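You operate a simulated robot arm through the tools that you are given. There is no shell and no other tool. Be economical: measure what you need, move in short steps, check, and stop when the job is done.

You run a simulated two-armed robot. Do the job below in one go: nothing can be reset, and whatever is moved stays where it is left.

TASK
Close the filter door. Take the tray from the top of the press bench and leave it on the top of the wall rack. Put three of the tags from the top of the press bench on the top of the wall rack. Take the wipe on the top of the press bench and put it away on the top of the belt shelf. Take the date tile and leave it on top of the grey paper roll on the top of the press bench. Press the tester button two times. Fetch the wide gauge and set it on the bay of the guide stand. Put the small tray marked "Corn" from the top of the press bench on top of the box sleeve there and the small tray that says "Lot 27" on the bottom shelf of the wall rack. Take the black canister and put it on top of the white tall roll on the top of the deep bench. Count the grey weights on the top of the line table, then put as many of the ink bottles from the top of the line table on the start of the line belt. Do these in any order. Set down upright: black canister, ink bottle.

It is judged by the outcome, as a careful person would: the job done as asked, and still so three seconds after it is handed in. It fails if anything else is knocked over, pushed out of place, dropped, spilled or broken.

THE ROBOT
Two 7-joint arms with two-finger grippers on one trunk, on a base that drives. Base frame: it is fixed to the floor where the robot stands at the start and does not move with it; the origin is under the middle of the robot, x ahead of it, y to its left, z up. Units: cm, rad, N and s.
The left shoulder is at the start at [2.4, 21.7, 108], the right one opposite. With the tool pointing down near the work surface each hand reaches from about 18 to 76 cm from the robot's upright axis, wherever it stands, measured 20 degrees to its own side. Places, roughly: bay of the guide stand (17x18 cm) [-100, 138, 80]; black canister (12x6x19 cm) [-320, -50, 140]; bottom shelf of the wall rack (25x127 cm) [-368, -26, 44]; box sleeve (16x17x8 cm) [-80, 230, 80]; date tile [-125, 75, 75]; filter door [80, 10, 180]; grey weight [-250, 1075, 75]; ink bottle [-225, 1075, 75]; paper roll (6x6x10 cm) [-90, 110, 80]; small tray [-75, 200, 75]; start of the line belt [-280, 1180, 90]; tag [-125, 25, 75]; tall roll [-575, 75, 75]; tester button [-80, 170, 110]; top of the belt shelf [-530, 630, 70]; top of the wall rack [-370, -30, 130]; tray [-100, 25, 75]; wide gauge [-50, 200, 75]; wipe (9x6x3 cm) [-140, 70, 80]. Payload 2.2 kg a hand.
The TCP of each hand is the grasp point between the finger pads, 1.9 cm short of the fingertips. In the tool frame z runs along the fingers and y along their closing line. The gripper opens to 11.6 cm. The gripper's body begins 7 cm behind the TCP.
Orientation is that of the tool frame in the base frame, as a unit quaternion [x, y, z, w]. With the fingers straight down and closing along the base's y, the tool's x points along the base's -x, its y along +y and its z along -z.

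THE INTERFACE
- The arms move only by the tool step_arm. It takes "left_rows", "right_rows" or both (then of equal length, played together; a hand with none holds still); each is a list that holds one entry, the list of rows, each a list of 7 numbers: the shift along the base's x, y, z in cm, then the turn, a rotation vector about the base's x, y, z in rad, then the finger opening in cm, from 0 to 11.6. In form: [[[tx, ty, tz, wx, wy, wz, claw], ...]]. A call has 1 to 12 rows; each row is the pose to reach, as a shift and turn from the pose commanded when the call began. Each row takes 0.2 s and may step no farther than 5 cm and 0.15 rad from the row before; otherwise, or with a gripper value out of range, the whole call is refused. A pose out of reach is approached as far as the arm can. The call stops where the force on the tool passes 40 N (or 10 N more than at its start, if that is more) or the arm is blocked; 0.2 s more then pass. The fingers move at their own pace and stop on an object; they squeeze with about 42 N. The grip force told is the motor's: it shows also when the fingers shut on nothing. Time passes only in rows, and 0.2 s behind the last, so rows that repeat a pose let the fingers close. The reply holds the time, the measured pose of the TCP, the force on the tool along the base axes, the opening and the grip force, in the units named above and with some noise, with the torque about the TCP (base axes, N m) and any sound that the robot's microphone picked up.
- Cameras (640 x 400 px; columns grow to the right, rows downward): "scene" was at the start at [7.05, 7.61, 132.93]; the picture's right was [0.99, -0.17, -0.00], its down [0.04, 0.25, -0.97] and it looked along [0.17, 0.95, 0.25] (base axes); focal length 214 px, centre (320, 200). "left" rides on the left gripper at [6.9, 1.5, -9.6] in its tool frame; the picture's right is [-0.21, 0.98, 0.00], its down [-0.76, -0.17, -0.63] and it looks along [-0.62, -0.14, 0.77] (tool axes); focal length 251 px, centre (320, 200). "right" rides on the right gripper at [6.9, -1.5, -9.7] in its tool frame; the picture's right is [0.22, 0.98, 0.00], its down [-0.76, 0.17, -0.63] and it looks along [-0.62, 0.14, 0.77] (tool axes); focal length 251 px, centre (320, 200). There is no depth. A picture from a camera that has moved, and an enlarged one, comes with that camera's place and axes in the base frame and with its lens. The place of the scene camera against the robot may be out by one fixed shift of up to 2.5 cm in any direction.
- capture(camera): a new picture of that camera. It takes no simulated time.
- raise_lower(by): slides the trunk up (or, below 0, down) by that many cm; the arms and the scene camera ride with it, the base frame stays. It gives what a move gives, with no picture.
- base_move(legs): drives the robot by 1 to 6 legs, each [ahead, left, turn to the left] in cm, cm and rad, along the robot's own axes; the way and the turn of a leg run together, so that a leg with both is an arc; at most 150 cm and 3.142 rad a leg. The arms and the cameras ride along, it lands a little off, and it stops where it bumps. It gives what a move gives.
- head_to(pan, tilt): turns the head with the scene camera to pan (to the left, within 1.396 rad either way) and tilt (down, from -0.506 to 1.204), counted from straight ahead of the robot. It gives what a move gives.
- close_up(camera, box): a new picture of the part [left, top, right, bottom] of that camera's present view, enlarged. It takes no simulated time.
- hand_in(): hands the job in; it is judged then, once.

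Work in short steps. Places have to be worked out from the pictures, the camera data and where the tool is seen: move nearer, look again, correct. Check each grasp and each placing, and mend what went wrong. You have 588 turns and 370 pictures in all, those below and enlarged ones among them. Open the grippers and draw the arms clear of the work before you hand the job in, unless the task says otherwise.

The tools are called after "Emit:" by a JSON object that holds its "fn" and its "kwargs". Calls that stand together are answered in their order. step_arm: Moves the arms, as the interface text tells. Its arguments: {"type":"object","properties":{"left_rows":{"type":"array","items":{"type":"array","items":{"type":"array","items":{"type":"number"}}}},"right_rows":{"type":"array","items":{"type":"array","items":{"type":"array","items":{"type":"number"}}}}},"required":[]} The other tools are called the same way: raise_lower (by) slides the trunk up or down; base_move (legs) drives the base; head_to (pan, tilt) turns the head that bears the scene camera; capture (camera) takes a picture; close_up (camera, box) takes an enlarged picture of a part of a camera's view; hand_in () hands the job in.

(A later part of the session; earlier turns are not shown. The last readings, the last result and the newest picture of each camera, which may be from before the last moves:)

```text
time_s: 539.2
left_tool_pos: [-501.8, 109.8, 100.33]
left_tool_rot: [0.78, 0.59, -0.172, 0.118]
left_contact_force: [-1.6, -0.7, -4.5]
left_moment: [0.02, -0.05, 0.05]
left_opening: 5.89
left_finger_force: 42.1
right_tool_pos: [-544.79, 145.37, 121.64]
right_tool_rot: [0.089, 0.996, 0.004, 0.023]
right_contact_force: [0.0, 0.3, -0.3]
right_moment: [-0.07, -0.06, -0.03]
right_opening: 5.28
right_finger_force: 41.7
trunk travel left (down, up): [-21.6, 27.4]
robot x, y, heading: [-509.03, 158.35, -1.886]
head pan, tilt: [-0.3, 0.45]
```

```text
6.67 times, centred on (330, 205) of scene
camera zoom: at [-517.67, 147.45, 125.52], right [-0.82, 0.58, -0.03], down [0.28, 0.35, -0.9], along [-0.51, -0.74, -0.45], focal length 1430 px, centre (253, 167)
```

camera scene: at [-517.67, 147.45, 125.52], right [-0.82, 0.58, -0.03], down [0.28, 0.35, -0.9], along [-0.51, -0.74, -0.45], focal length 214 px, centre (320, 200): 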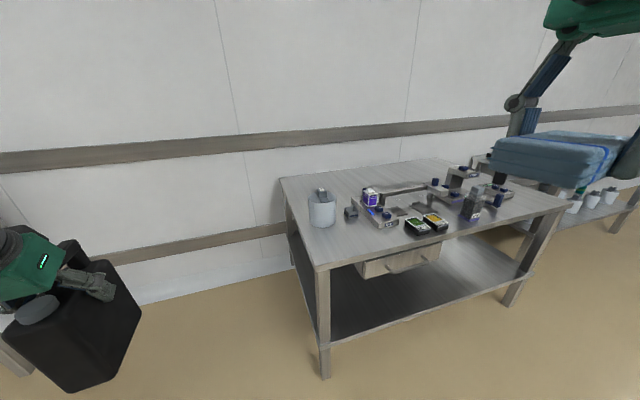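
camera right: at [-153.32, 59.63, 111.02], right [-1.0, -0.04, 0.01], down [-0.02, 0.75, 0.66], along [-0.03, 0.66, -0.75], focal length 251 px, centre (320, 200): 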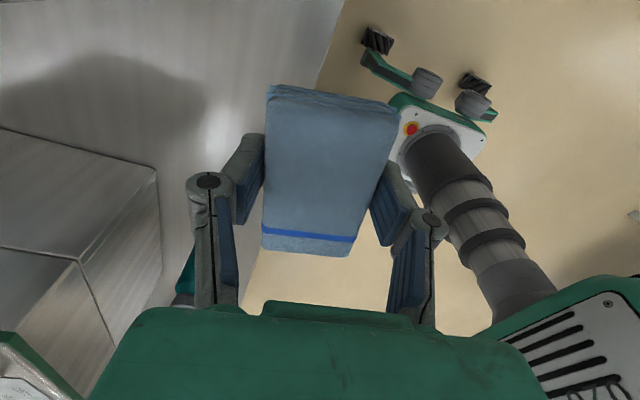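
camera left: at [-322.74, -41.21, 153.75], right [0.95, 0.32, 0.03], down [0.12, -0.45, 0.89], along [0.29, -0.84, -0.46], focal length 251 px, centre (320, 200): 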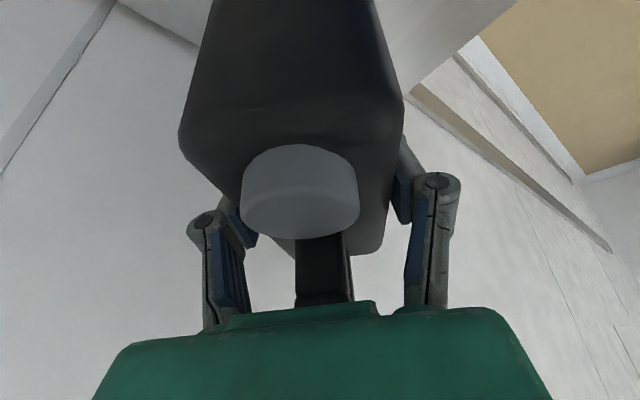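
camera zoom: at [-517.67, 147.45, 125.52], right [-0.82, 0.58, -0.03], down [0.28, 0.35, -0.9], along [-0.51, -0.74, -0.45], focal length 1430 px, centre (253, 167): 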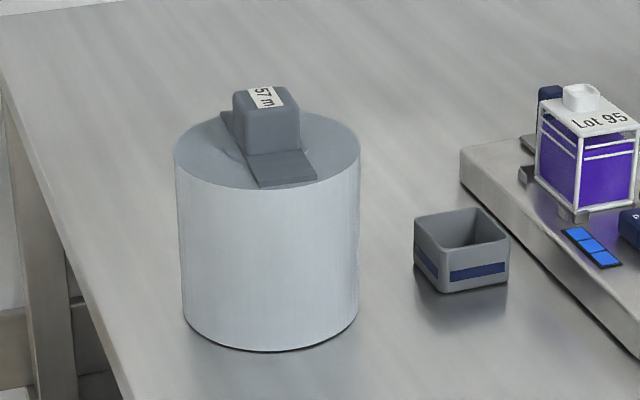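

The white cylinder has a grey block ("57 m") on top. I look for other candidate rolls: lower the right hand out of view and pan right.

Emit:
{"fn": "head_to", "kwargs": {"pan": -0.55, "tilt": 0.3}}

Emit:
{"fn": "step_arm", "kwargs": {"right_rows": [[[0, 0, -4, 0, 0, 0, 4], [0, 0, -8, 0, 0, 0, 4], [0, 0, -12, 0, 0, 0, 4], [0, 0, -16, 0, 0, 0, 4], [0, 0, -20, 0, 0, 0, 4], [0, 0, -24, 0, 0, 0, 4]]]}}

Emit:
{"fn": "capture", "kwargs": {"camera": "scene"}}

Emit:
{"fn": "close_up", "kwargs": {"camera": "scene", "box": [300, 140, 620, 300]}}

```text
time_s: 540.0
left_tool_pos: [-501.12, 109.6, 100.15]
left_tool_rot: [0.78, 0.591, -0.173, 0.115]
left_contact_force: [-1.9, 0.2, -4.0]
left_moment: [-0.02, -0.15, 0.07]
left_opening: 5.87
left_finger_force: 41.7
right_tool_pos: [-543.88, 145.05, 121.92]
right_tool_rot: [0.09, 0.996, 0.003, 0.019]
right_contact_force: [-0.7, 0.3, 0.0]
right_moment: [0.02, -0.08, 0.0]
right_opening: 5.28
right_finger_force: 41.8
trunk travel left (down, up): [-21.6, 27.4]
robot x, y, heading: [-508.55, 158.2, -1.887]
head pan, tilt: [-0.55, 0.3]
```

```text
time_s: 541.6
left_tool_pos: [-497.9, 109.1, 100.03]
left_tool_rot: [0.775, 0.595, -0.18, 0.107]
left_contact_force: [0.4, 0.1, -2.8]
left_moment: [-0.1, -0.01, 0.0]
left_opening: 5.9
left_finger_force: 41.7
right_tool_pos: [-540.78, 141.94, 99.89]
right_tool_rot: [0.089, 0.996, 0.004, 0.009]
right_contact_force: [0.4, 0.6, -0.8]
right_moment: [-0.04, -0.08, 0.02]
right_opening: 5.28
right_finger_force: 41.6
right hand out of reach, approached as far as the arm can: row 5, 6
trunk travel left (down, up): [-21.6, 27.4]
robot x, y, heading: [-507.3, 157.86, -1.889]
head pan, tilt: [-0.55, 0.3]
stopped in row 6 (right hand): the arm was blocked; the commanded pose is now the measured one
```

```text
147 pictures are left
camera scene: at [-513.7, 147.29, 127.11], right [-0.65, 0.76, 0.0], down [0.22, 0.19, -0.96], along [-0.73, -0.62, -0.29], focal length 214 px, centre (320, 200)
```

scene: 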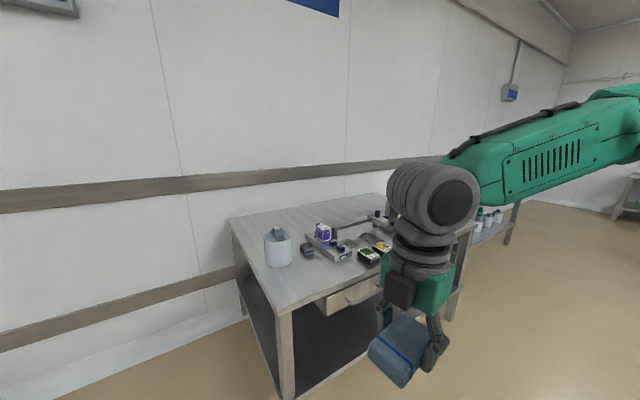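

```text
2.00 times, centred on (460, 220) of scene
camera zoom: at [-513.7, 147.29, 127.11], right [-0.65, 0.76, 0.0], down [0.22, 0.19, -0.96], along [-0.73, -0.62, -0.29], focal length 429 px, centre (40, 160)
```

zoom: 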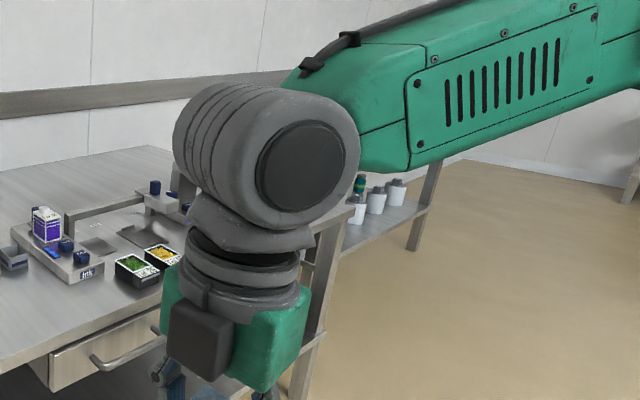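

The only object at the stated spot is this white "57 m" roll, so it must be the tall roll. I drive over to face it and look closely.

Emit:
{"fn": "base_move", "kwargs": {"legs": [[0, -45, 0]]}}

Emit:
{"fn": "head_to", "kwargs": {"pan": 0.2, "tilt": 0.55}}

Emit:
{"fn": "capture", "kwargs": {"camera": "scene"}}

```text
time_s: 544.3
left_tool_pos: [-542.75, 123.27, 100.27]
left_tool_rot: [0.78, 0.591, -0.174, 0.114]
left_contact_force: [-1.6, 0.9, -4.0]
left_moment: [-0.05, -0.1, 0.01]
left_opening: 5.9
left_finger_force: 41.8
right_tool_pos: [-585.53, 156.37, 99.26]
right_tool_rot: [0.092, 0.996, 0.005, 0.018]
right_contact_force: [-0.8, 1.0, -0.5]
right_moment: [-0.06, -0.06, -0.03]
right_opening: 5.3
right_finger_force: 41.6
trunk travel left (down, up): [-21.6, 27.4]
robot x, y, heading: [-550.39, 171.74, -1.887]
head pan, tilt: [-0.55, 0.3]
```

```text
time_s: 545.4
left_tool_pos: [-536.97, 121.59, 98.92]
left_tool_rot: [0.774, 0.597, -0.189, 0.09]
left_contact_force: [2.2, 0.3, -4.7]
left_moment: [0.04, 0.11, -0.12]
left_opening: 5.91
left_finger_force: 41.5
right_tool_pos: [-579.71, 154.58, 100.79]
right_tool_rot: [0.091, 0.996, 0.011, -0.01]
right_contact_force: [-0.1, -0.5, -0.6]
right_moment: [0.04, 0.02, 0.04]
right_opening: 5.26
right_finger_force: 41.8
trunk travel left (down, up): [-21.6, 27.4]
robot x, y, heading: [-550.02, 171.86, -1.89]
head pan, tilt: [0.201, 0.55]
```

```text
145 pictures are left
camera scene: at [-549.02, 157.55, 124.72], right [-0.99, 0.12, 0.01], down [0.05, 0.53, -0.85], along [-0.11, -0.84, -0.53], focal length 214 px, centre (320, 200)
```

scene: 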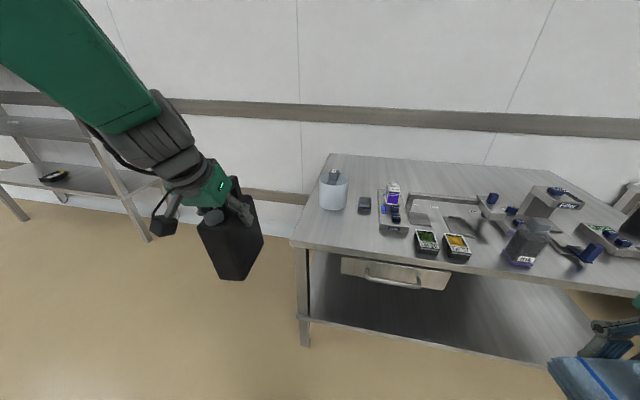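

Emit:
{"fn": "raise_lower", "kwargs": {"by": 10}}

Emit:
{"fn": "base_move", "kwargs": {"legs": [[28, 0, 0]]}}

Emit:
{"fn": "head_to", "kwargs": {"pan": 0.25, "tilt": 0.75}}

Emit:
{"fn": "capture", "kwargs": {"camera": "scene"}}

Emit:
{"fn": "capture", "kwargs": {"camera": "left"}}

```text
time_s: 546.7
left_tool_pos: [-543.35, 123.71, 110.19]
left_tool_rot: [0.78, 0.589, -0.174, 0.115]
left_contact_force: [-1.6, 0.6, -3.5]
left_moment: [0.0, -0.06, 0.01]
left_opening: 5.9
left_finger_force: 41.9
right_tool_pos: [-586.11, 156.92, 109.54]
right_tool_rot: [0.093, 0.996, 0.005, 0.017]
right_contact_force: [0.4, 0.4, 0.0]
right_moment: [-0.06, 0.04, 0.01]
right_opening: 5.24
right_finger_force: 42.1
trunk travel left (down, up): [-31.6, 17.4]
robot x, y, heading: [-551.39, 171.66, -1.894]
head pan, tilt: [0.201, 0.55]
```

```text
time_s: 548.7
left_tool_pos: [-549.63, 96.21, 109.7]
left_tool_rot: [0.779, 0.592, -0.178, 0.104]
left_contact_force: [-0.6, -0.2, -4.9]
left_moment: [-0.04, -0.04, 0.01]
left_opening: 5.91
left_finger_force: 41.9
right_tool_pos: [-592.29, 129.44, 109.77]
right_tool_rot: [0.092, 0.996, 0.008, 0.009]
right_contact_force: [-1.2, 0.2, -0.8]
right_moment: [-0.02, -0.02, -0.01]
right_opening: 5.28
right_finger_force: 41.8
trunk travel left (down, up): [-31.6, 17.4]
robot x, y, heading: [-559.26, 145.71, -1.897]
head pan, tilt: [0.201, 0.55]
```

```text
time_s: 549.4
left_tool_pos: [-551.91, 96.89, 109.89]
left_tool_rot: [0.78, 0.59, -0.174, 0.112]
left_contact_force: [-3.9, -0.1, -3.4]
left_moment: [0.0, -0.2, 0.06]
left_opening: 5.9
left_finger_force: 41.9
right_tool_pos: [-594.57, 130.04, 109.57]
right_tool_rot: [0.092, 0.996, 0.007, 0.016]
right_contact_force: [0.7, 1.2, -0.7]
right_moment: [-0.03, -0.06, -0.02]
right_opening: 5.27
right_finger_force: 42.2
trunk travel left (down, up): [-31.6, 17.4]
robot x, y, heading: [-560.51, 146.25, -1.893]
head pan, tilt: [0.25, 0.75]
```

```text
144 pictures are left
camera scene: at [-566.49, 134.5, 132.92], right [-1.0, 0.07, -0.04], down [0.08, 0.67, -0.74], along [-0.02, -0.74, -0.68], focal length 214 px, centre (320, 200)
```

scene: 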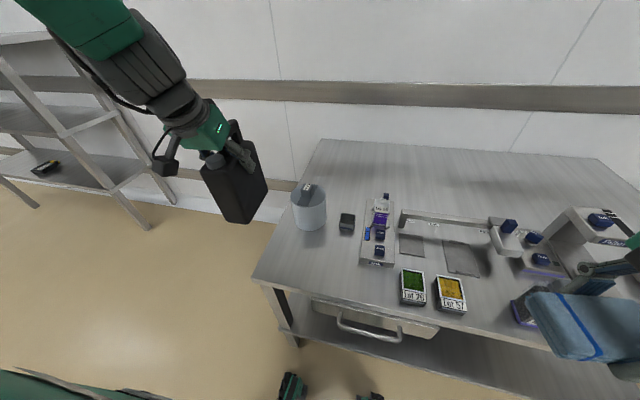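

```text
143 pictures are left
camera left: at [-547.32, 106.29, 115.91], right [0.89, -0.46, 0.05], down [-0.25, -0.38, 0.89], along [-0.39, -0.8, -0.45], focal length 251 px, centre (320, 200)
```

left: 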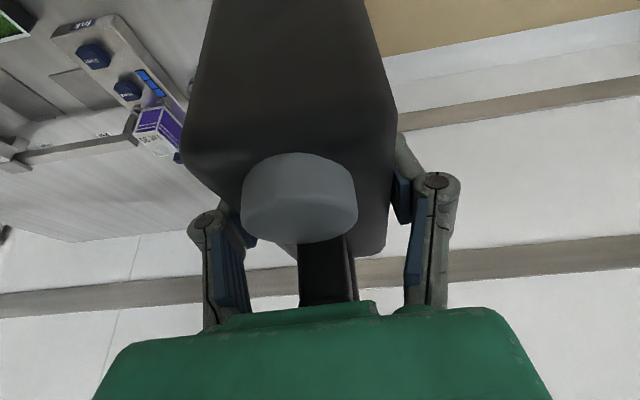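

I hover the canister over the roll at z≈111 and compare the two in the same picture.

Emit:
{"fn": "step_arm", "kwargs": {"left_rows": [[[-2.4, -3.1, 0.5, 0, 0, 0, 4], [-4.8, -6.2, 1, 0, 0, 0, 4], [-7.2, -9.3, 1.5, 0, 0, 0, 4], [-9.6, -12.4, 1.5, 0, 0, 0, 4], [-12.1, -15.5, 1.5, 0, 0, 0, 4], [-12.1, -15.5, 1.5, 0, 0, 0, 4], [-12.1, -15.5, 1.5, 0, 0, 0, 4], [-12.1, -15.5, 1.5, 0, 0, 0, 4]]]}}

Emit:
{"fn": "capture", "kwargs": {"camera": "scene"}}

Emit:
{"fn": "close_up", "kwargs": {"camera": "scene", "box": [240, 110, 380, 250]}}

```text
time_s: 551.4
left_tool_pos: [-558.29, 80.28, 110.27]
left_tool_rot: [0.775, 0.595, -0.191, 0.09]
left_contact_force: [0.9, 0.4, -3.3]
left_moment: [-0.01, 0.0, 0.02]
left_opening: 5.9
left_finger_force: 41.9
right_tool_pos: [-588.92, 128.95, 111.08]
right_tool_rot: [0.091, 0.996, 0.011, -0.01]
right_contact_force: [-0.5, -0.8, -0.4]
right_moment: [-0.03, 0.04, -0.04]
right_opening: 5.25
right_finger_force: 41.5
trunk travel left (down, up): [-31.6, 17.4]
robot x, y, heading: [-560.73, 145.58, -1.893]
head pan, tilt: [0.25, 0.75]
stopped in row 8 (left hand): the arm was blocked; the commanded pose is now the measured one
```

```text
142 pictures are left
camera scene: at [-562.46, 133.29, 132.97], right [-1.0, 0.07, -0.01], down [0.06, 0.68, -0.73], along [-0.04, -0.73, -0.68], focal length 214 px, centre (320, 200)
```

scene: 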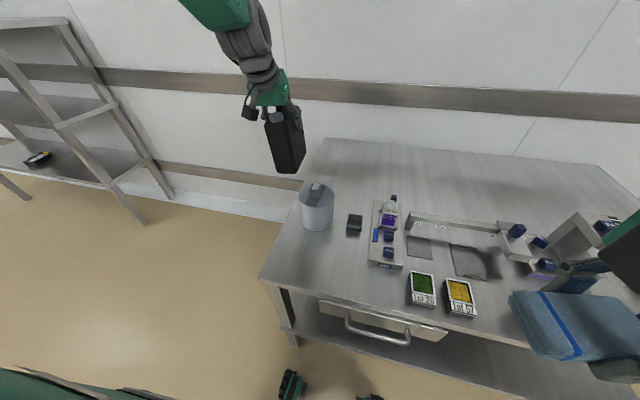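

```text
2.86 times, centred on (310, 180) of scene
camera zoom: at [-562.46, 133.29, 132.97], right [-1.0, 0.07, -0.01], down [0.06, 0.68, -0.73], along [-0.04, -0.73, -0.68], focal length 613 px, centre (349, 257)
```

zoom: 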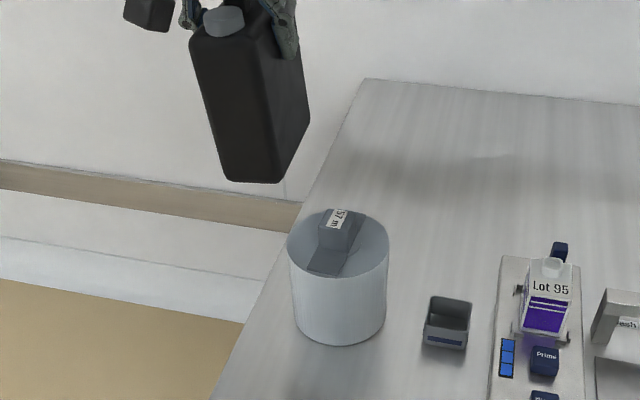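

The robot is still swaying; I wait until it settles.

Emit:
{"fn": "step_arm", "kwargs": {"right_rows": [[[0, 0, 0, 0, 0, 0, 4], [0, 0, 0, 0, 0, 0, 4], [0, 0, 0, 0, 0, 0, 4], [0, 0, 0, 0, 0, 0, 4], [0, 0, 0, 0, 0, 0, 4], [0, 0, 0, 0, 0, 0, 4], [0, 0, 0, 0, 0, 0, 4], [0, 0, 0, 0, 0, 0, 4], [0, 0, 0, 0, 0, 0, 4], [0, 0, 0, 0, 0, 0, 4], [0, 0, 0, 0, 0, 0, 4], [0, 0, 0, 0, 0, 0, 4]]]}}

Emit:
{"fn": "step_arm", "kwargs": {"right_rows": [[[0, 0, 0, 0, 0, 0, 4], [0, 0, 0, 0, 0, 0, 4], [0, 0, 0, 0, 0, 0, 4], [0, 0, 0, 0, 0, 0, 4], [0, 0, 0, 0, 0, 0, 4], [0, 0, 0, 0, 0, 0, 4], [0, 0, 0, 0, 0, 0, 4], [0, 0, 0, 0, 0, 0, 4], [0, 0, 0, 0, 0, 0, 4], [0, 0, 0, 0, 0, 0, 4], [0, 0, 0, 0, 0, 0, 4], [0, 0, 0, 0, 0, 0, 4]]]}}

Emit:
{"fn": "step_arm", "kwargs": {"right_rows": [[[0, 0, 0, 0, 0, 0, 4], [0, 0, 0, 0, 0, 0, 4], [0, 0, 0, 0, 0, 0, 4]]]}}

```text
time_s: 554.0
left_tool_pos: [-560.28, 80.83, 110.43]
left_tool_rot: [0.777, 0.593, -0.186, 0.096]
left_contact_force: [-0.8, 0.1, -5.1]
left_moment: [0.0, -0.03, -0.03]
left_opening: 5.93
left_finger_force: 42.1
right_tool_pos: [-590.65, 129.42, 110.52]
right_tool_rot: [0.092, 0.996, 0.011, 0.0]
right_contact_force: [0.7, 0.8, -0.1]
right_moment: [-0.07, 0.05, 0.03]
right_opening: 5.26
right_finger_force: 42.3
trunk travel left (down, up): [-31.6, 17.4]
robot x, y, heading: [-561.41, 146.1, -1.89]
head pan, tilt: [0.25, 0.75]
```

```text
time_s: 556.8
left_tool_pos: [-555.1, 80.03, 109.89]
left_tool_rot: [0.771, 0.599, -0.201, 0.08]
left_contact_force: [2.2, 0.2, -4.3]
left_moment: [0.03, 0.11, -0.07]
left_opening: 5.9
left_finger_force: 41.7
right_tool_pos: [-585.82, 128.42, 111.84]
right_tool_rot: [0.088, 0.996, 0.012, -0.022]
right_contact_force: [0.7, -0.4, 0.0]
right_moment: [0.03, 0.01, -0.01]
right_opening: 5.26
right_finger_force: 42.3
trunk travel left (down, up): [-31.6, 17.4]
robot x, y, heading: [-560.7, 146.21, -1.886]
head pan, tilt: [0.25, 0.75]
stopped in row 12 (right hand): the arm was blocked; the commanded pose is now the measured one
```

```text
time_s: 557.6
left_tool_pos: [-557.75, 80.9, 110.41]
left_tool_rot: [0.775, 0.595, -0.195, 0.091]
left_contact_force: [-0.9, -0.2, -2.1]
left_moment: [0.01, -0.05, 0.04]
left_opening: 5.89
left_finger_force: 42.3
right_tool_pos: [-588.31, 129.4, 111.44]
right_tool_rot: [0.091, 0.996, 0.011, -0.009]
right_contact_force: [0.4, 0.5, -1.0]
right_moment: [-0.04, 0.0, 0.06]
right_opening: 5.29
right_finger_force: 41.7
trunk travel left (down, up): [-31.6, 17.4]
robot x, y, heading: [-561.22, 146.31, -1.881]
head pan, tilt: [0.25, 0.75]
```

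Sway persists at ±2.5 cm. I lower the trunk (and lift the arm equally) to damp it.

Emit:
{"fn": "step_arm", "kwargs": {"left_rows": [[[1, 3, 4, 0, 0, 0, 4], [2, 6, 8, 0, 0, 0, 4], [2, 6, 12, 0, 0, 0, 4], [2, 6, 16, 0, 0, 0, 4], [2, 6, 20, 0, 0, 0, 4]]]}}

Emit:
{"fn": "raise_lower", "kwargs": {"by": -18}}

Emit:
{"fn": "step_arm", "kwargs": {"right_rows": [[[0, 0, 0, 0, 0, 0, 4], [0, 0, 0, 0, 0, 0, 4], [0, 0, 0, 0, 0, 0, 4], [0, 0, 0, 0, 0, 0, 4], [0, 0, 0, 0, 0, 0, 4], [0, 0, 0, 0, 0, 0, 4], [0, 0, 0, 0, 0, 0, 4], [0, 0, 0, 0, 0, 0, 4], [0, 0, 0, 0, 0, 0, 4], [0, 0, 0, 0, 0, 0, 4], [0, 0, 0, 0, 0, 0, 4], [0, 0, 0, 0, 0, 0, 4]]]}}

Emit:
{"fn": "step_arm", "kwargs": {"right_rows": [[[0, 0, 0, 0, 0, 0, 4], [0, 0, 0, 0, 0, 0, 4], [0, 0, 0, 0, 0, 0, 4], [0, 0, 0, 0, 0, 0, 4]]]}}

Emit:
{"fn": "step_arm", "kwargs": {"right_rows": [[[0, 0, 0, 0, 0, 0, 4], [0, 0, 0, 0, 0, 0, 4], [0, 0, 0, 0, 0, 0, 4], [0, 0, 0, 0, 0, 0, 4]]]}}

Emit:
{"fn": "step_arm", "kwargs": {"right_rows": [[[0, 0, 0, 0, 0, 0, 4], [0, 0, 0, 0, 0, 0, 4], [0, 0, 0, 0, 0, 0, 4], [0, 0, 0, 0, 0, 0, 4]]]}}

```text
refused: row 1 steps farther than a row can; nothing moved
```

```text
time_s: 559.6
left_tool_pos: [-555.14, 79.51, 91.45]
left_tool_rot: [0.772, 0.598, -0.202, 0.078]
left_contact_force: [3.2, -2.8, -4.3]
left_moment: [0.13, 0.15, -0.08]
left_opening: 5.92
left_finger_force: 41.9
right_tool_pos: [-585.63, 128.09, 93.86]
right_tool_rot: [0.092, 0.995, 0.015, -0.025]
right_contact_force: [-0.5, -2.3, -0.7]
right_moment: [0.16, 0.05, -0.01]
right_opening: 5.25
right_finger_force: 42.0
trunk travel left (down, up): [-13.6, 35.4]
robot x, y, heading: [-560.47, 145.86, -1.887]
head pan, tilt: [0.25, 0.75]
```

```text
time_s: 562.2
left_tool_pos: [-559.32, 81.22, 92.58]
left_tool_rot: [0.776, 0.593, -0.192, 0.094]
left_contact_force: [-0.1, 0.5, -3.4]
left_moment: [0.02, -0.07, 0.02]
left_opening: 5.89
left_finger_force: 41.8
right_tool_pos: [-589.73, 129.7, 93.14]
right_tool_rot: [0.09, 0.996, 0.01, -0.006]
right_contact_force: [0.5, -0.5, -0.5]
right_moment: [-0.01, 0.0, -0.04]
right_opening: 5.27
right_finger_force: 42.2
trunk travel left (down, up): [-13.6, 35.4]
robot x, y, heading: [-561.38, 146.46, -1.885]
head pan, tilt: [0.25, 0.75]
```

```text
time_s: 563.4
left_tool_pos: [-558.8, 81.33, 92.51]
left_tool_rot: [0.776, 0.592, -0.197, 0.089]
left_contact_force: [1.5, -0.5, -3.1]
left_moment: [0.02, 0.05, -0.04]
left_opening: 5.91
left_finger_force: 42.1
right_tool_pos: [-589.25, 129.83, 93.64]
right_tool_rot: [0.091, 0.996, 0.01, -0.011]
right_contact_force: [0.6, -0.3, -0.5]
right_moment: [0.01, 0.07, 0.02]
right_opening: 5.3
right_finger_force: 41.7
trunk travel left (down, up): [-13.6, 35.4]
robot x, y, heading: [-561.83, 146.51, -1.885]
head pan, tilt: [0.25, 0.75]
stopped in row 4 (right hand): the arm was blocked; the commanded pose is now the measured one
```

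```text
time_s: 564.6
left_tool_pos: [-559.28, 81.78, 92.92]
left_tool_rot: [0.776, 0.592, -0.195, 0.094]
left_contact_force: [-1.3, 0.2, -4.0]
left_moment: [-0.01, -0.06, 0.03]
left_opening: 5.89
left_finger_force: 42.3
right_tool_pos: [-589.79, 130.23, 93.31]
right_tool_rot: [0.091, 0.996, 0.007, -0.008]
right_contact_force: [-0.5, 0.1, -0.9]
right_moment: [-0.01, -0.02, 0.0]
right_opening: 5.29
right_finger_force: 42.1
trunk travel left (down, up): [-13.6, 35.4]
robot x, y, heading: [-561.82, 146.4, -1.875]
head pan, tilt: [0.25, 0.75]
stopped in row 4 (right hand): the arm was blocked; the commanded pose is now the measured one
```

```text
time_s: 565.6
left_tool_pos: [-560.66, 82.04, 93.18]
left_tool_rot: [0.778, 0.591, -0.191, 0.099]
left_contact_force: [-1.4, 0.9, -2.9]
left_moment: [-0.05, -0.12, 0.08]
left_opening: 5.9
left_finger_force: 41.9
right_tool_pos: [-591.13, 130.56, 93.04]
right_tool_rot: [0.092, 0.996, 0.007, -0.001]
right_contact_force: [0.0, 0.4, -1.0]
right_moment: [-0.05, -0.07, -0.02]
right_opening: 5.26
right_finger_force: 42.0
trunk travel left (down, up): [-13.6, 35.4]
robot x, y, heading: [-562.25, 146.9, -1.878]
head pan, tilt: [0.25, 0.75]
```

The arm call was refused while the trunk went down — I check at once where the canister is.

Emit:
{"fn": "close_up", "kwargs": {"camera": "scene", "box": [200, 60, 440, 260]}}

```text
2.00 times, centred on (320, 160) of scene
camera zoom: at [-564.57, 134.43, 115.03], right [-1.0, 0.06, -0.02], down [0.06, 0.68, -0.73], along [-0.03, -0.73, -0.68], focal length 429 px, centre (320, 280)
```

zoom: 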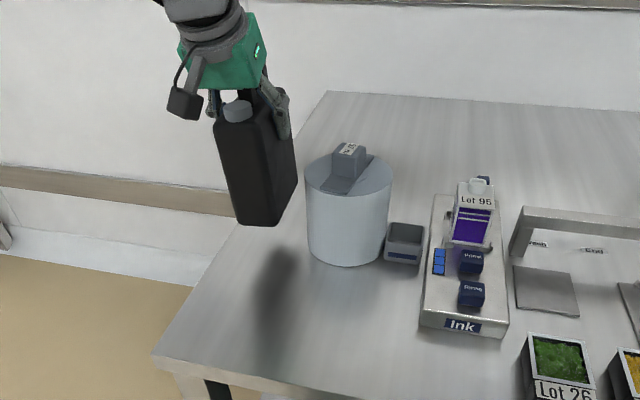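

The canister hangs left of the roll and has nudged the roll about 5 cm; nothing fell. I move the canister a little left, then straight up.

Emit:
{"fn": "step_arm", "kwargs": {"left_rows": [[[1.5, -0.4, 0.5, 0, 0, 0, 4], [3, -0.8, 2, 0, 0, 0, 4], [3, -0.8, 6, 0, 0, 0, 4], [3, -0.8, 10, 0, 0, 0, 4], [3, -0.8, 14, 0, 0, 0, 4], [3, -0.8, 18, 0, 0, 0, 4], [3, -0.8, 20, 0, 0, 0, 4]]]}}

Emit:
{"fn": "close_up", "kwargs": {"camera": "scene", "box": [200, 60, 440, 260]}}

```text
time_s: 567.2
left_tool_pos: [-557.93, 81.25, 113.18]
left_tool_rot: [0.778, 0.591, -0.192, 0.098]
left_contact_force: [-1.6, 0.1, -4.4]
left_moment: [-0.02, -0.06, 0.04]
left_opening: 5.91
left_finger_force: 42.3
right_tool_pos: [-591.02, 130.49, 93.25]
right_tool_rot: [0.092, 0.996, 0.006, -0.001]
right_contact_force: [-0.2, 0.7, 0.0]
right_moment: [-0.04, -0.03, -0.01]
right_opening: 5.23
right_finger_force: 42.0
trunk travel left (down, up): [-13.6, 35.4]
robot x, y, heading: [-562.02, 146.61, -1.883]
head pan, tilt: [0.25, 0.75]
```

```text
2.00 times, centred on (320, 160) of scene
camera zoom: at [-564.15, 134.33, 115.03], right [-1.0, 0.06, -0.02], down [0.06, 0.68, -0.73], along [-0.04, -0.73, -0.68], focal length 429 px, centre (320, 280)
```

zoom: 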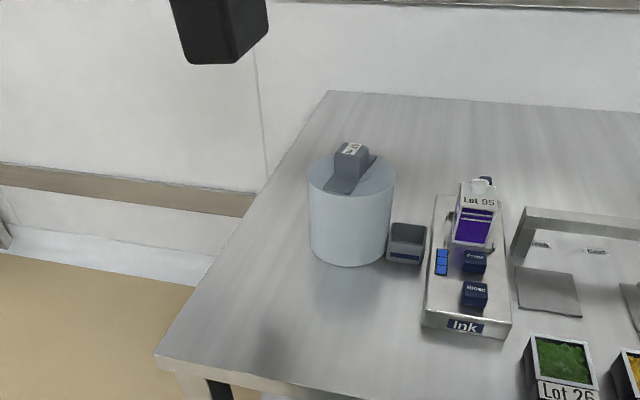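

The push also moved the small grey box ~2 cm. I'll set the canister down on the free left part of the bench, put the roll back by its block, then regrasp the canister upright.

Emit:
{"fn": "step_arm", "kwargs": {"left_rows": [[[2.5, 0, -1, 0, 0, 0, 4], [5, 0.3, -2, 0, 0, 0, 4], [7.4, 0.7, -4, 0, 0, 0, 4], [7.4, 0.7, -8, 0, 0, 0, 4], [7.4, 0.7, -12, 0, 0, 0, 4], [7.4, 0.7, -16, 0, 0, 0, 4], [7.4, 0.7, -20, 0, 0, 0, 4]]]}}

Emit:
{"fn": "capture", "kwargs": {"camera": "scene"}}

```text
time_s: 568.8
left_tool_pos: [-549.77, 81.79, 93.03]
left_tool_rot: [0.777, 0.592, -0.193, 0.098]
left_contact_force: [-0.3, -0.5, -3.2]
left_moment: [-0.04, -0.12, 0.02]
left_opening: 5.9
left_finger_force: 42.4
right_tool_pos: [-590.56, 130.21, 93.17]
right_tool_rot: [0.092, 0.996, 0.006, -0.003]
right_contact_force: [-0.8, 0.0, -0.4]
right_moment: [0.0, -0.04, 0.01]
right_opening: 5.31
right_finger_force: 42.3
trunk travel left (down, up): [-13.6, 35.4]
robot x, y, heading: [-562.07, 146.34, -1.882]
head pan, tilt: [0.25, 0.75]
```

```text
138 pictures are left
camera scene: at [-563.42, 133.95, 115.01], right [-1.0, 0.06, -0.01], down [0.05, 0.68, -0.73], along [-0.04, -0.73, -0.68], focal length 214 px, centre (320, 200)
```

scene: 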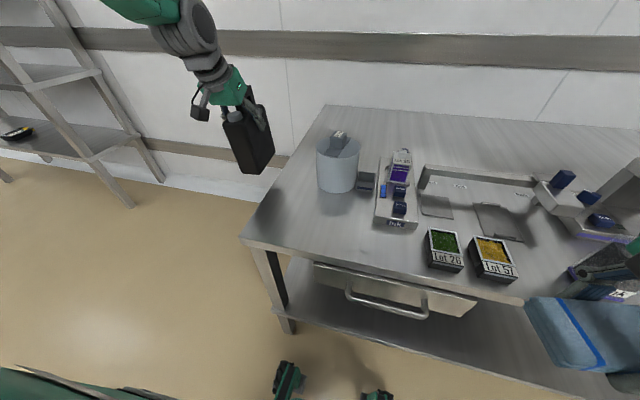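

That spot is off the bench edge. The free area in front of the roll, around (-563.5,98), is better; I go there.

Emit:
{"fn": "step_arm", "kwargs": {"left_rows": [[[0, 3, 1, 0, 0, 0, 4], [0, 7, 1, 0, 0, 0, 4], [0, 11, 1, 0, 0, 0, 4], [0, 15, 1, 0, 0, 0, 4], [-4, 16, 1, 0, 0, 0, 4], [-8, 16, 1, 0, 0, 0, 4], [-12, 16, 1, 0, 0, 0, 4], [-13.7, 16, 0, 0, 0, 0, 4]]]}}

Emit:
{"fn": "capture", "kwargs": {"camera": "scene"}}

```text
time_s: 570.6
left_tool_pos: [-562.69, 97.65, 92.73]
left_tool_rot: [0.776, 0.593, -0.193, 0.095]
left_contact_force: [-1.8, 0.3, -4.0]
left_moment: [-0.03, -0.05, -0.01]
left_opening: 5.88
left_finger_force: 41.9
left hand out of reach, approached as far as the arm can: row 4
right_tool_pos: [-589.92, 130.07, 93.31]
right_tool_rot: [0.092, 0.996, 0.007, -0.006]
right_contact_force: [-0.2, 0.4, -0.6]
right_moment: [0.01, 0.0, 0.0]
right_opening: 5.27
right_finger_force: 41.8
trunk travel left (down, up): [-13.6, 35.4]
robot x, y, heading: [-561.55, 146.13, -1.883]
head pan, tilt: [0.25, 0.75]
```

```text
137 pictures are left
camera scene: at [-563.74, 134.17, 115.03], right [-1.0, 0.06, -0.01], down [0.05, 0.68, -0.73], along [-0.04, -0.73, -0.68], focal length 214 px, centre (320, 200)
```

scene: 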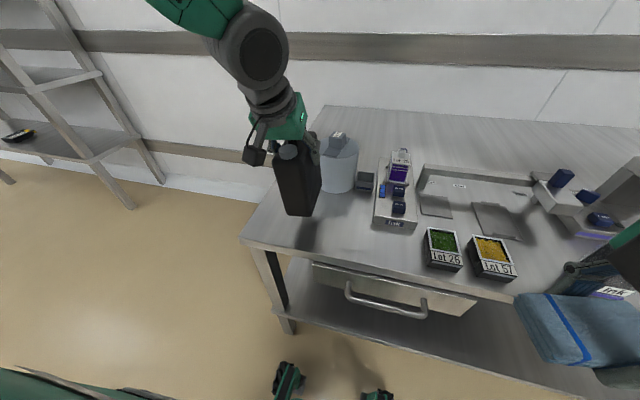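

Emit:
{"fn": "step_arm", "kwargs": {"left_rows": [[[0, 0, -1.5, 0, 0, 0, 4], [0, 0, -3, 0, 0, 0, 4], [0, 0, -3.8, 0, 0, 0, 4], [0, 0, -4.4, 0, 0, 0, 4], [0, 0, -5, 0, 0, 0, 4]]]}}

Emit:
{"fn": "close_up", "kwargs": {"camera": "scene", "box": [220, 90, 420, 270]}}

```text
time_s: 571.8
left_tool_pos: [-561.01, 97.05, 87.67]
left_tool_rot: [0.774, 0.595, -0.199, 0.089]
left_contact_force: [0.9, 0.2, -4.1]
left_moment: [0.02, 0.0, 0.0]
left_opening: 5.91
left_finger_force: 42.3
right_tool_pos: [-588.32, 129.7, 93.59]
right_tool_rot: [0.092, 0.996, 0.009, -0.014]
right_contact_force: [1.0, -0.6, 0.0]
right_moment: [0.05, -0.02, -0.01]
right_opening: 5.26
right_finger_force: 41.9
trunk travel left (down, up): [-13.6, 35.4]
robot x, y, heading: [-561.27, 146.52, -1.887]
head pan, tilt: [0.25, 0.75]
```

```text
2.22 times, centred on (320, 180) of scene
camera zoom: at [-560.59, 133.2, 114.98], right [-1.0, 0.06, 0.01], down [0.03, 0.69, -0.73], along [-0.05, -0.73, -0.69], focal length 477 px, centre (320, 244)
```

zoom: 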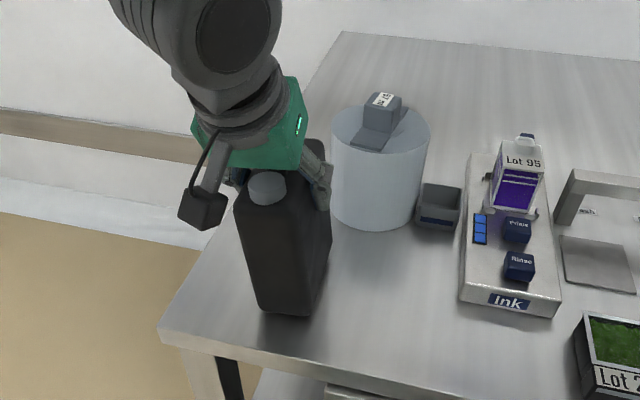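

Emit:
{"fn": "step_arm", "kwargs": {"left_rows": [[[0, 0, -0.6, 0, 0, 0, 4], [0, 0, -1.2, 0, 0, 0, 4], [0, 0, -1.8, 0, 0, 0, 4], [0, 0, -2.4, 0, 0, 0, 4]]]}}

```text
time_s: 572.5
left_tool_pos: [-560.83, 96.57, 87.15]
left_tool_rot: [0.769, 0.595, -0.216, 0.086]
left_contact_force: [-3.3, 7.5, 31.0]
left_moment: [1.12, -0.1, 0.56]
left_opening: 5.93
left_finger_force: 42.5
right_tool_pos: [-587.44, 129.6, 93.91]
right_tool_rot: [0.09, 0.996, 0.009, -0.019]
right_contact_force: [0.4, -0.2, -0.1]
right_moment: [0.04, 0.02, -0.03]
right_opening: 5.27
right_finger_force: 41.6
trunk travel left (down, up): [-13.6, 35.4]
robot x, y, heading: [-561.3, 146.14, -1.88]
head pan, tilt: [0.25, 0.75]
stopped in row 3 (left hand): the force on the tool passed its limit at 49 N (the readings are from after the stop); the commanded pose is now the measured one
```

Contact. I release, and raise the hand along its axis.

Emit:
{"fn": "step_arm", "kwargs": {"left_rows": [[[0, 0, 0.5, 0, 0, 0, 5], [0, 0, 0.5, 0, 0, 0, 7], [0, 0, 0.5, 0, 0, 0, 9.5], [0, 0, 0.5, 0, 0, 0, 9.5], [0.3, 1, 4, 0, 0, 0, 9.5], [0.6, 2, 8, 0, 0, 0, 9.5], [0.9, 3, 12, 0, 0, 0, 9.5], [1.2, 4, 16, 0, 0, 0, 9.5], [1.5, 5, 20, 0, 0, 0, 9.5]]]}}

Emit:
{"fn": "capture", "kwargs": {"camera": "scene"}}

```text
time_s: 574.5
left_tool_pos: [-560.68, 102.09, 107.11]
left_tool_rot: [0.772, 0.593, -0.208, 0.092]
left_contact_force: [0.2, 0.5, -0.7]
left_moment: [-0.04, 0.0, -0.01]
left_opening: 9.47
left_finger_force: 0.1
right_tool_pos: [-588.94, 130.06, 93.54]
right_tool_rot: [0.091, 0.996, 0.007, -0.012]
right_contact_force: [-0.1, 0.9, -0.8]
right_moment: [-0.03, 0.01, -0.01]
right_opening: 5.28
right_finger_force: 41.9
trunk travel left (down, up): [-13.6, 35.4]
robot x, y, heading: [-562.05, 146.04, -1.884]
head pan, tilt: [0.25, 0.75]
```

```text
135 pictures are left
camera scene: at [-562.5, 133.9, 115.04], right [-1.0, 0.06, 0.0], down [0.05, 0.68, -0.73], along [-0.04, -0.73, -0.68], focal length 214 px, centre (320, 200)
```

scene: 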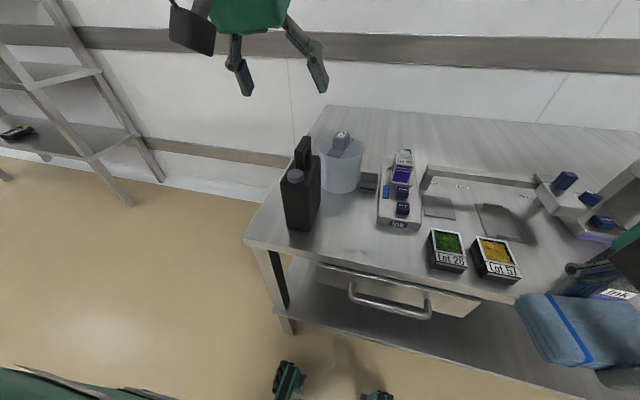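

The canister stands upright. I untilt the left hand and look at the roll's block from above.

Emit:
{"fn": "step_arm", "kwargs": {"left_rows": [[[0, 1, 2, 0.1, -0.055, 0, 8], [0, 2, 4, 0.2, -0.11, 0, 8], [0, 3, 6, 0.3, -0.165, 0, 8], [0, 3, 8, 0.4, -0.218, 0, 8], [-2, 2, 8, 0.4, -0.218, 0, 8], [-4, 0, 8, 0.4, -0.218, 0, 8]]]}}

Emit:
{"fn": "capture", "kwargs": {"camera": "left"}}

```text
time_s: 575.9
left_tool_pos: [-564.21, 101.63, 114.85]
left_tool_rot: [0.792, 0.61, -0.002, -0.002]
left_contact_force: [-0.3, -0.3, -0.2]
left_moment: [0.03, -0.01, 0.03]
left_opening: 8.0
left_finger_force: 0.0
right_tool_pos: [-588.37, 129.58, 93.61]
right_tool_rot: [0.091, 0.996, 0.009, -0.014]
right_contact_force: [-0.2, -0.7, -1.6]
right_moment: [0.02, 0.02, -0.05]
right_opening: 5.27
right_finger_force: 42.1
trunk travel left (down, up): [-13.6, 35.4]
robot x, y, heading: [-561.46, 146.4, -1.881]
head pan, tilt: [0.25, 0.75]
```

```text
134 pictures are left
camera left: at [-560.84, 107.88, 124.48], right [0.89, -0.46, 0.0], down [-0.35, -0.69, 0.63], along [-0.29, -0.56, -0.77], focal length 251 px, centre (320, 200)
```

left: 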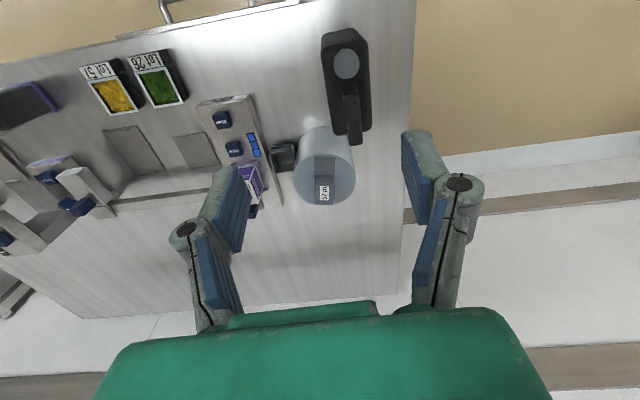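

From above: roll centre (-571.8,85), block ≈3 cm wide at (-572.2,84.5); canister clear. I go over the block.

Emit:
{"fn": "step_arm", "kwargs": {"left_rows": [[[-2, -4, -1, 0, 0, 0, 6], [-4, -8, -2, 0, 0, 0, 6], [-6, -12, -4, 0, 0, 0, 6], [-8, -16, -6, 0, 0, 0, 6], [-8, -17, -10, 0, 0, 0, 6], [-8, -17, -14, 0, 0, 0, 6], [-8, -17, -16, 0, 0, 0, 6]]]}}

Emit:
{"fn": "capture", "kwargs": {"camera": "left"}}

```text
time_s: 577.5
left_tool_pos: [-572.18, 84.79, 98.97]
left_tool_rot: [0.792, 0.611, -0.002, 0.0]
left_contact_force: [-1.0, -1.0, 0.3]
left_moment: [-0.01, 0.01, 0.04]
left_opening: 5.95
left_finger_force: 0.1
right_tool_pos: [-588.48, 129.79, 93.6]
right_tool_rot: [0.092, 0.996, 0.009, -0.014]
right_contact_force: [0.4, 0.7, -0.2]
right_moment: [0.01, 0.06, -0.03]
right_opening: 5.27
right_finger_force: 41.8
trunk travel left (down, up): [-13.6, 35.4]
robot x, y, heading: [-561.34, 146.05, -1.882]
head pan, tilt: [0.25, 0.75]
```

```text
133 pictures are left
camera left: at [-568.95, 91.15, 108.58], right [0.89, -0.46, 0.0], down [-0.35, -0.69, 0.64], along [-0.29, -0.56, -0.77], focal length 251 px, centre (320, 200)
```

left: 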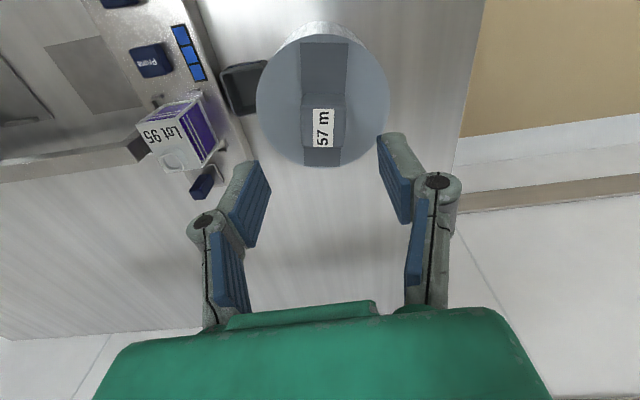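

Emit:
{"fn": "step_arm", "kwargs": {"left_rows": [[[0, -0.3, -3, 0, 0, 0, 6], [0, -0.4, -6, 0, 0, 0, 6], [0, -0.4, -8.5, 0, 0, 0, 6], [0, -0.4, -9.8, 0, 0, 0, 6], [0, -0.4, -9.8, 0, 0, 0, 3], [0, -0.4, -9.8, 0, 0, 0, 1], [0, -0.4, -9.8, 0, 0, 0, 1]]]}}

```text
time_s: 579.1
left_tool_pos: [-572.16, 84.58, 89.1]
left_tool_rot: [0.792, 0.611, -0.002, -0.001]
left_contact_force: [-0.9, -0.2, -0.1]
left_moment: [-0.31, 0.07, -0.11]
left_opening: 3.7
left_finger_force: 42.3
right_tool_pos: [-588.47, 129.81, 93.59]
right_tool_rot: [0.092, 0.996, 0.009, -0.014]
right_contact_force: [-0.3, -0.1, -0.4]
right_moment: [0.01, 0.03, 0.03]
right_opening: 5.31
right_finger_force: 42.3
trunk travel left (down, up): [-13.6, 35.4]
robot x, y, heading: [-561.74, 146.49, -1.883]
head pan, tilt: [0.25, 0.75]
```

Block gripped (3.7 cm). I lift 0.8 cm to see whether the whole roll comes along.

Emit:
{"fn": "step_arm", "kwargs": {"left_rows": [[[0, 0, 0.4, 0, 0, 0, 1], [0, 0, 0.8, 0, 0, 0, 1], [0, 0, 1.2, 0, 0, 0, 1]]]}}

Emit:
{"fn": "capture", "kwargs": {"camera": "left"}}

```text
time_s: 579.9
left_tool_pos: [-572.16, 84.38, 90.23]
left_tool_rot: [0.792, 0.611, -0.002, -0.002]
left_contact_force: [-0.2, -0.5, -5.9]
left_moment: [0.07, 0.0, -0.02]
left_opening: 3.66
left_finger_force: 42.2
right_tool_pos: [-588.44, 129.65, 93.63]
right_tool_rot: [0.091, 0.996, 0.009, -0.014]
right_contact_force: [0.1, -0.7, -0.4]
right_moment: [0.0, 0.02, 0.03]
right_opening: 5.25
right_finger_force: 42.2
trunk travel left (down, up): [-13.6, 35.4]
robot x, y, heading: [-561.4, 145.85, -1.885]
head pan, tilt: [0.25, 0.75]
```

```text
132 pictures are left
camera left: at [-568.89, 90.66, 99.91], right [0.89, -0.46, 0.0], down [-0.35, -0.69, 0.63], along [-0.29, -0.56, -0.77], focal length 251 px, centre (320, 200)
```

left: 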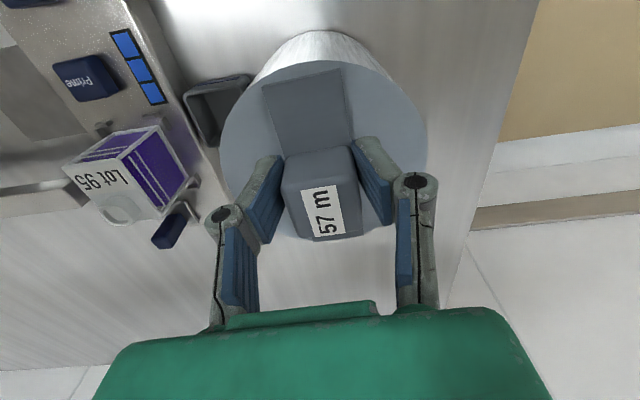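

The whole roll lifts with its block. I move it back by (+6.5,-1.3) and set it down.

Emit:
{"fn": "step_arm", "kwargs": {"left_rows": [[[2.2, -0.4, 0.3, 0, 0, 0, 1], [4.4, -0.8, 0.3, 0, 0, 0, 1], [6.5, -1.3, 0.3, 0, 0, 0, 1], [6.5, -1.3, 0.3, 0, 0, 0, 1], [6.5, -1.3, -0.6, 0, 0, 0, 1], [6.5, -1.3, -1.2, 0, 0, 0, 1], [6.5, -1.3, -1.5, 0, 0, 0, 1]]]}}

Emit:
{"fn": "capture", "kwargs": {"camera": "left"}}

```text
time_s: 581.5
left_tool_pos: [-565.68, 83.25, 89.13]
left_tool_rot: [0.793, 0.61, -0.004, 0.001]
left_contact_force: [0.3, -0.2, 15.7]
left_moment: [0.92, -0.58, -0.13]
left_opening: 3.65
left_finger_force: 42.0
right_tool_pos: [-588.44, 129.84, 93.67]
right_tool_rot: [0.092, 0.996, 0.007, -0.014]
right_contact_force: [0.2, -0.6, -0.8]
right_moment: [0.0, -0.02, -0.05]
right_opening: 5.26
right_finger_force: 42.2
trunk travel left (down, up): [-13.6, 35.4]
robot x, y, heading: [-561.68, 146.45, -1.88]
head pan, tilt: [0.25, 0.75]
```

```text
131 pictures are left
camera left: at [-562.44, 89.5, 98.76], right [0.89, -0.46, 0.0], down [-0.35, -0.68, 0.64], along [-0.29, -0.57, -0.77], focal length 251 px, centre (320, 200)
```

left: 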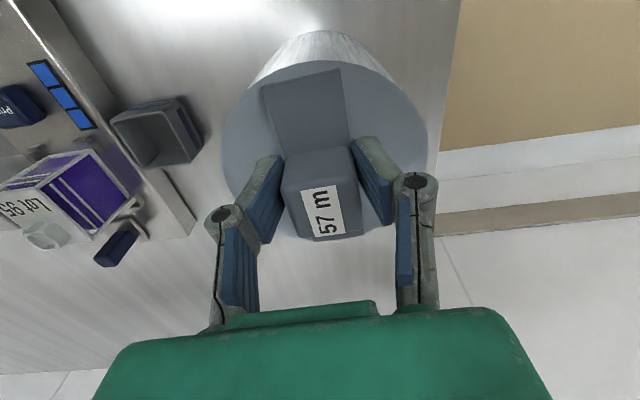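

Set down. I release, lift, and then survey the rest of this bench for any other white roll.

Emit:
{"fn": "step_arm", "kwargs": {"left_rows": [[[0, 0, 0, 0, 0, 0, 5], [0, 0, 0, 0, 0, 0, 6], [0, 0, 3, 0, 0, 0, 6], [0, 0, 7, 0, 0, 0, 6], [0, 0, 11, 0, 0, 0, 6], [1, 3, 15, 0, 0, 0, 6], [2, 6, 18, 0, 0, 0, 6], [4, 9, 20, 0, 0, 0, 6]]]}}

Emit:
{"fn": "head_to", "kwargs": {"pan": -0.5, "tilt": 0.6}}

Emit:
{"fn": "capture", "kwargs": {"camera": "scene"}}

```text
refused: row 6 steps farther than a row can; nothing moved
```

```text
time_s: 582.6
left_tool_pos: [-565.76, 83.23, 89.03]
left_tool_rot: [0.792, 0.61, -0.005, 0.001]
left_contact_force: [-4.5, -9.1, 30.4]
left_moment: [0.27, -0.02, -0.02]
left_opening: 3.65
left_finger_force: 42.4
right_tool_pos: [-588.56, 129.97, 93.58]
right_tool_rot: [0.092, 0.996, 0.008, -0.013]
right_contact_force: [-0.4, 0.8, -1.5]
right_moment: [0.0, 0.01, 0.01]
right_opening: 5.27
right_finger_force: 42.3
trunk travel left (down, up): [-13.6, 35.4]
robot x, y, heading: [-561.92, 146.16, -1.878]
head pan, tilt: [-0.499, 0.6]
```

```text
130 pictures are left
camera scene: at [-568.08, 136.09, 116.35], right [-0.69, 0.73, 0.0], down [0.41, 0.39, -0.82], along [-0.6, -0.57, -0.57], focal length 214 px, centre (320, 200)
```

scene: 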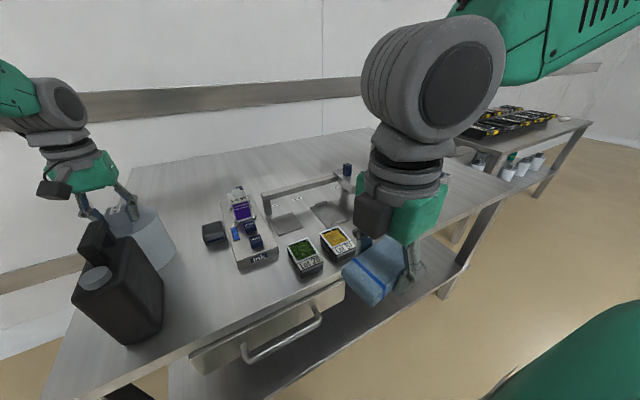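

Emit:
{"fn": "step_arm", "kwargs": {"left_rows": [[[0, 0, 0.3, 0, 0, 0, 5], [0, 0, 0.3, 0, 0, 0, 6], [0, 0, 3, 0, 0, 0, 6], [0, 0, 7, 0, 0, 0, 6], [0, 0, 11, 0, 0, 0, 6], [1, 2, 14, 0, 0, 0, 6], [2, 5, 17, 0, 0, 0, 6], [4, 8, 19, 0, 0, 0, 6]]]}}

Emit:
{"fn": "step_arm", "kwargs": {"right_rows": [[[1, 3, 2, 0, 0, 0, 4], [2, 6, 4, 0, 0, 0, 4], [3, 9, 6, 0, 0, 0, 4], [4, 12, 8, 0, 0, 0, 4]]]}}

Emit:
{"fn": "head_to", "kwargs": {"pan": -0.9, "tilt": 0.4}}

Emit:
{"fn": "capture", "kwargs": {"camera": "scene"}}

Emit:
{"fn": "capture", "kwargs": {"camera": "left"}}

```text
time_s: 584.4
left_tool_pos: [-561.63, 91.41, 107.93]
left_tool_rot: [0.792, 0.61, -0.003, -0.001]
left_contact_force: [-0.4, 0.7, 0.2]
left_moment: [-0.05, -0.01, 0.01]
left_opening: 5.99
left_finger_force: 0.1
right_tool_pos: [-588.39, 129.92, 93.74]
right_tool_rot: [0.092, 0.996, 0.007, -0.014]
right_contact_force: [0.0, 0.8, 0.2]
right_moment: [-0.02, 0.02, 0.0]
right_opening: 5.29
right_finger_force: 42.0
trunk travel left (down, up): [-13.6, 35.4]
robot x, y, heading: [-561.54, 146.49, -1.884]
head pan, tilt: [-0.499, 0.6]
```

```text
time_s: 585.4
left_tool_pos: [-561.59, 91.48, 107.92]
left_tool_rot: [0.792, 0.61, -0.003, 0.001]
left_contact_force: [0.0, 0.7, 0.1]
left_moment: [-0.01, 0.0, 0.03]
left_opening: 6.02
left_finger_force: 0.2
right_tool_pos: [-585.37, 138.51, 101.4]
right_tool_rot: [0.091, 0.996, -0.008, -0.019]
right_contact_force: [-28.5, -35.6, -1.5]
right_moment: [0.69, -0.57, 0.46]
right_opening: 5.26
right_finger_force: 41.8
right hand out of reach, approached as far as the arm can: row 1, 2, 3, 4
trunk travel left (down, up): [-13.6, 35.4]
robot x, y, heading: [-561.61, 145.97, -1.881]
head pan, tilt: [-0.499, 0.6]
stopped in row 4 (right hand): the force on the tool passed its limit at 148 N (the readings are from after the stop); the commanded pose is now the measured one
```

```text
time_s: 586.2
left_tool_pos: [-561.74, 91.44, 107.9]
left_tool_rot: [0.792, 0.61, -0.002, 0.0]
left_contact_force: [0.5, 0.0, 0.0]
left_moment: [-0.01, 0.03, 0.0]
left_opening: 6.01
left_finger_force: 0.0
right_tool_pos: [-585.08, 138.24, 101.4]
right_tool_rot: [0.091, 0.996, -0.009, -0.018]
right_contact_force: [-18.2, -48.1, -0.2]
right_moment: [1.04, -0.42, -0.1]
right_opening: 5.25
right_finger_force: 42.4
trunk travel left (down, up): [-13.6, 35.4]
robot x, y, heading: [-561.77, 146.53, -1.89]
head pan, tilt: [-0.901, 0.4]
```

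```text
129 pictures are left
camera scene: at [-570.26, 138.72, 118.13], right [-0.35, 0.94, 0.0], down [0.37, 0.14, -0.92], along [-0.86, -0.32, -0.39], focal length 214 px, centre (320, 200)
```

scene: 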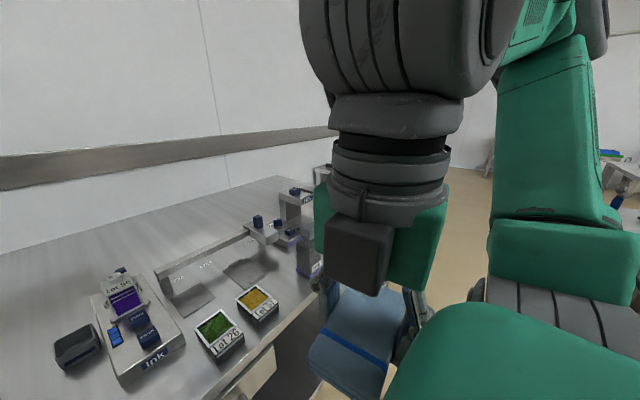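

```text
128 pictures are left
camera left: at [-558.4, 97.66, 117.52], right [0.89, -0.46, 0.0], down [-0.35, -0.69, 0.64], along [-0.29, -0.56, -0.77], focal length 251 px, centre (320, 200)
```

left: 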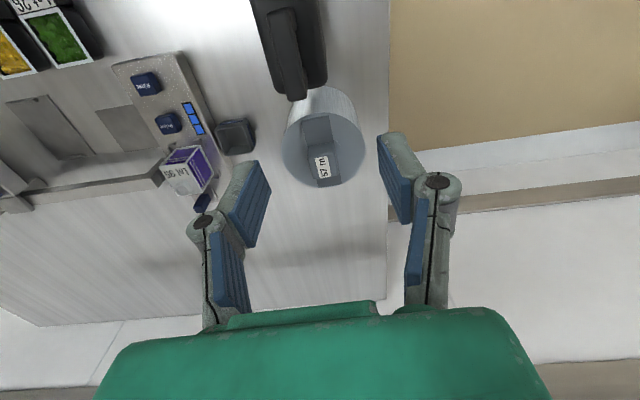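

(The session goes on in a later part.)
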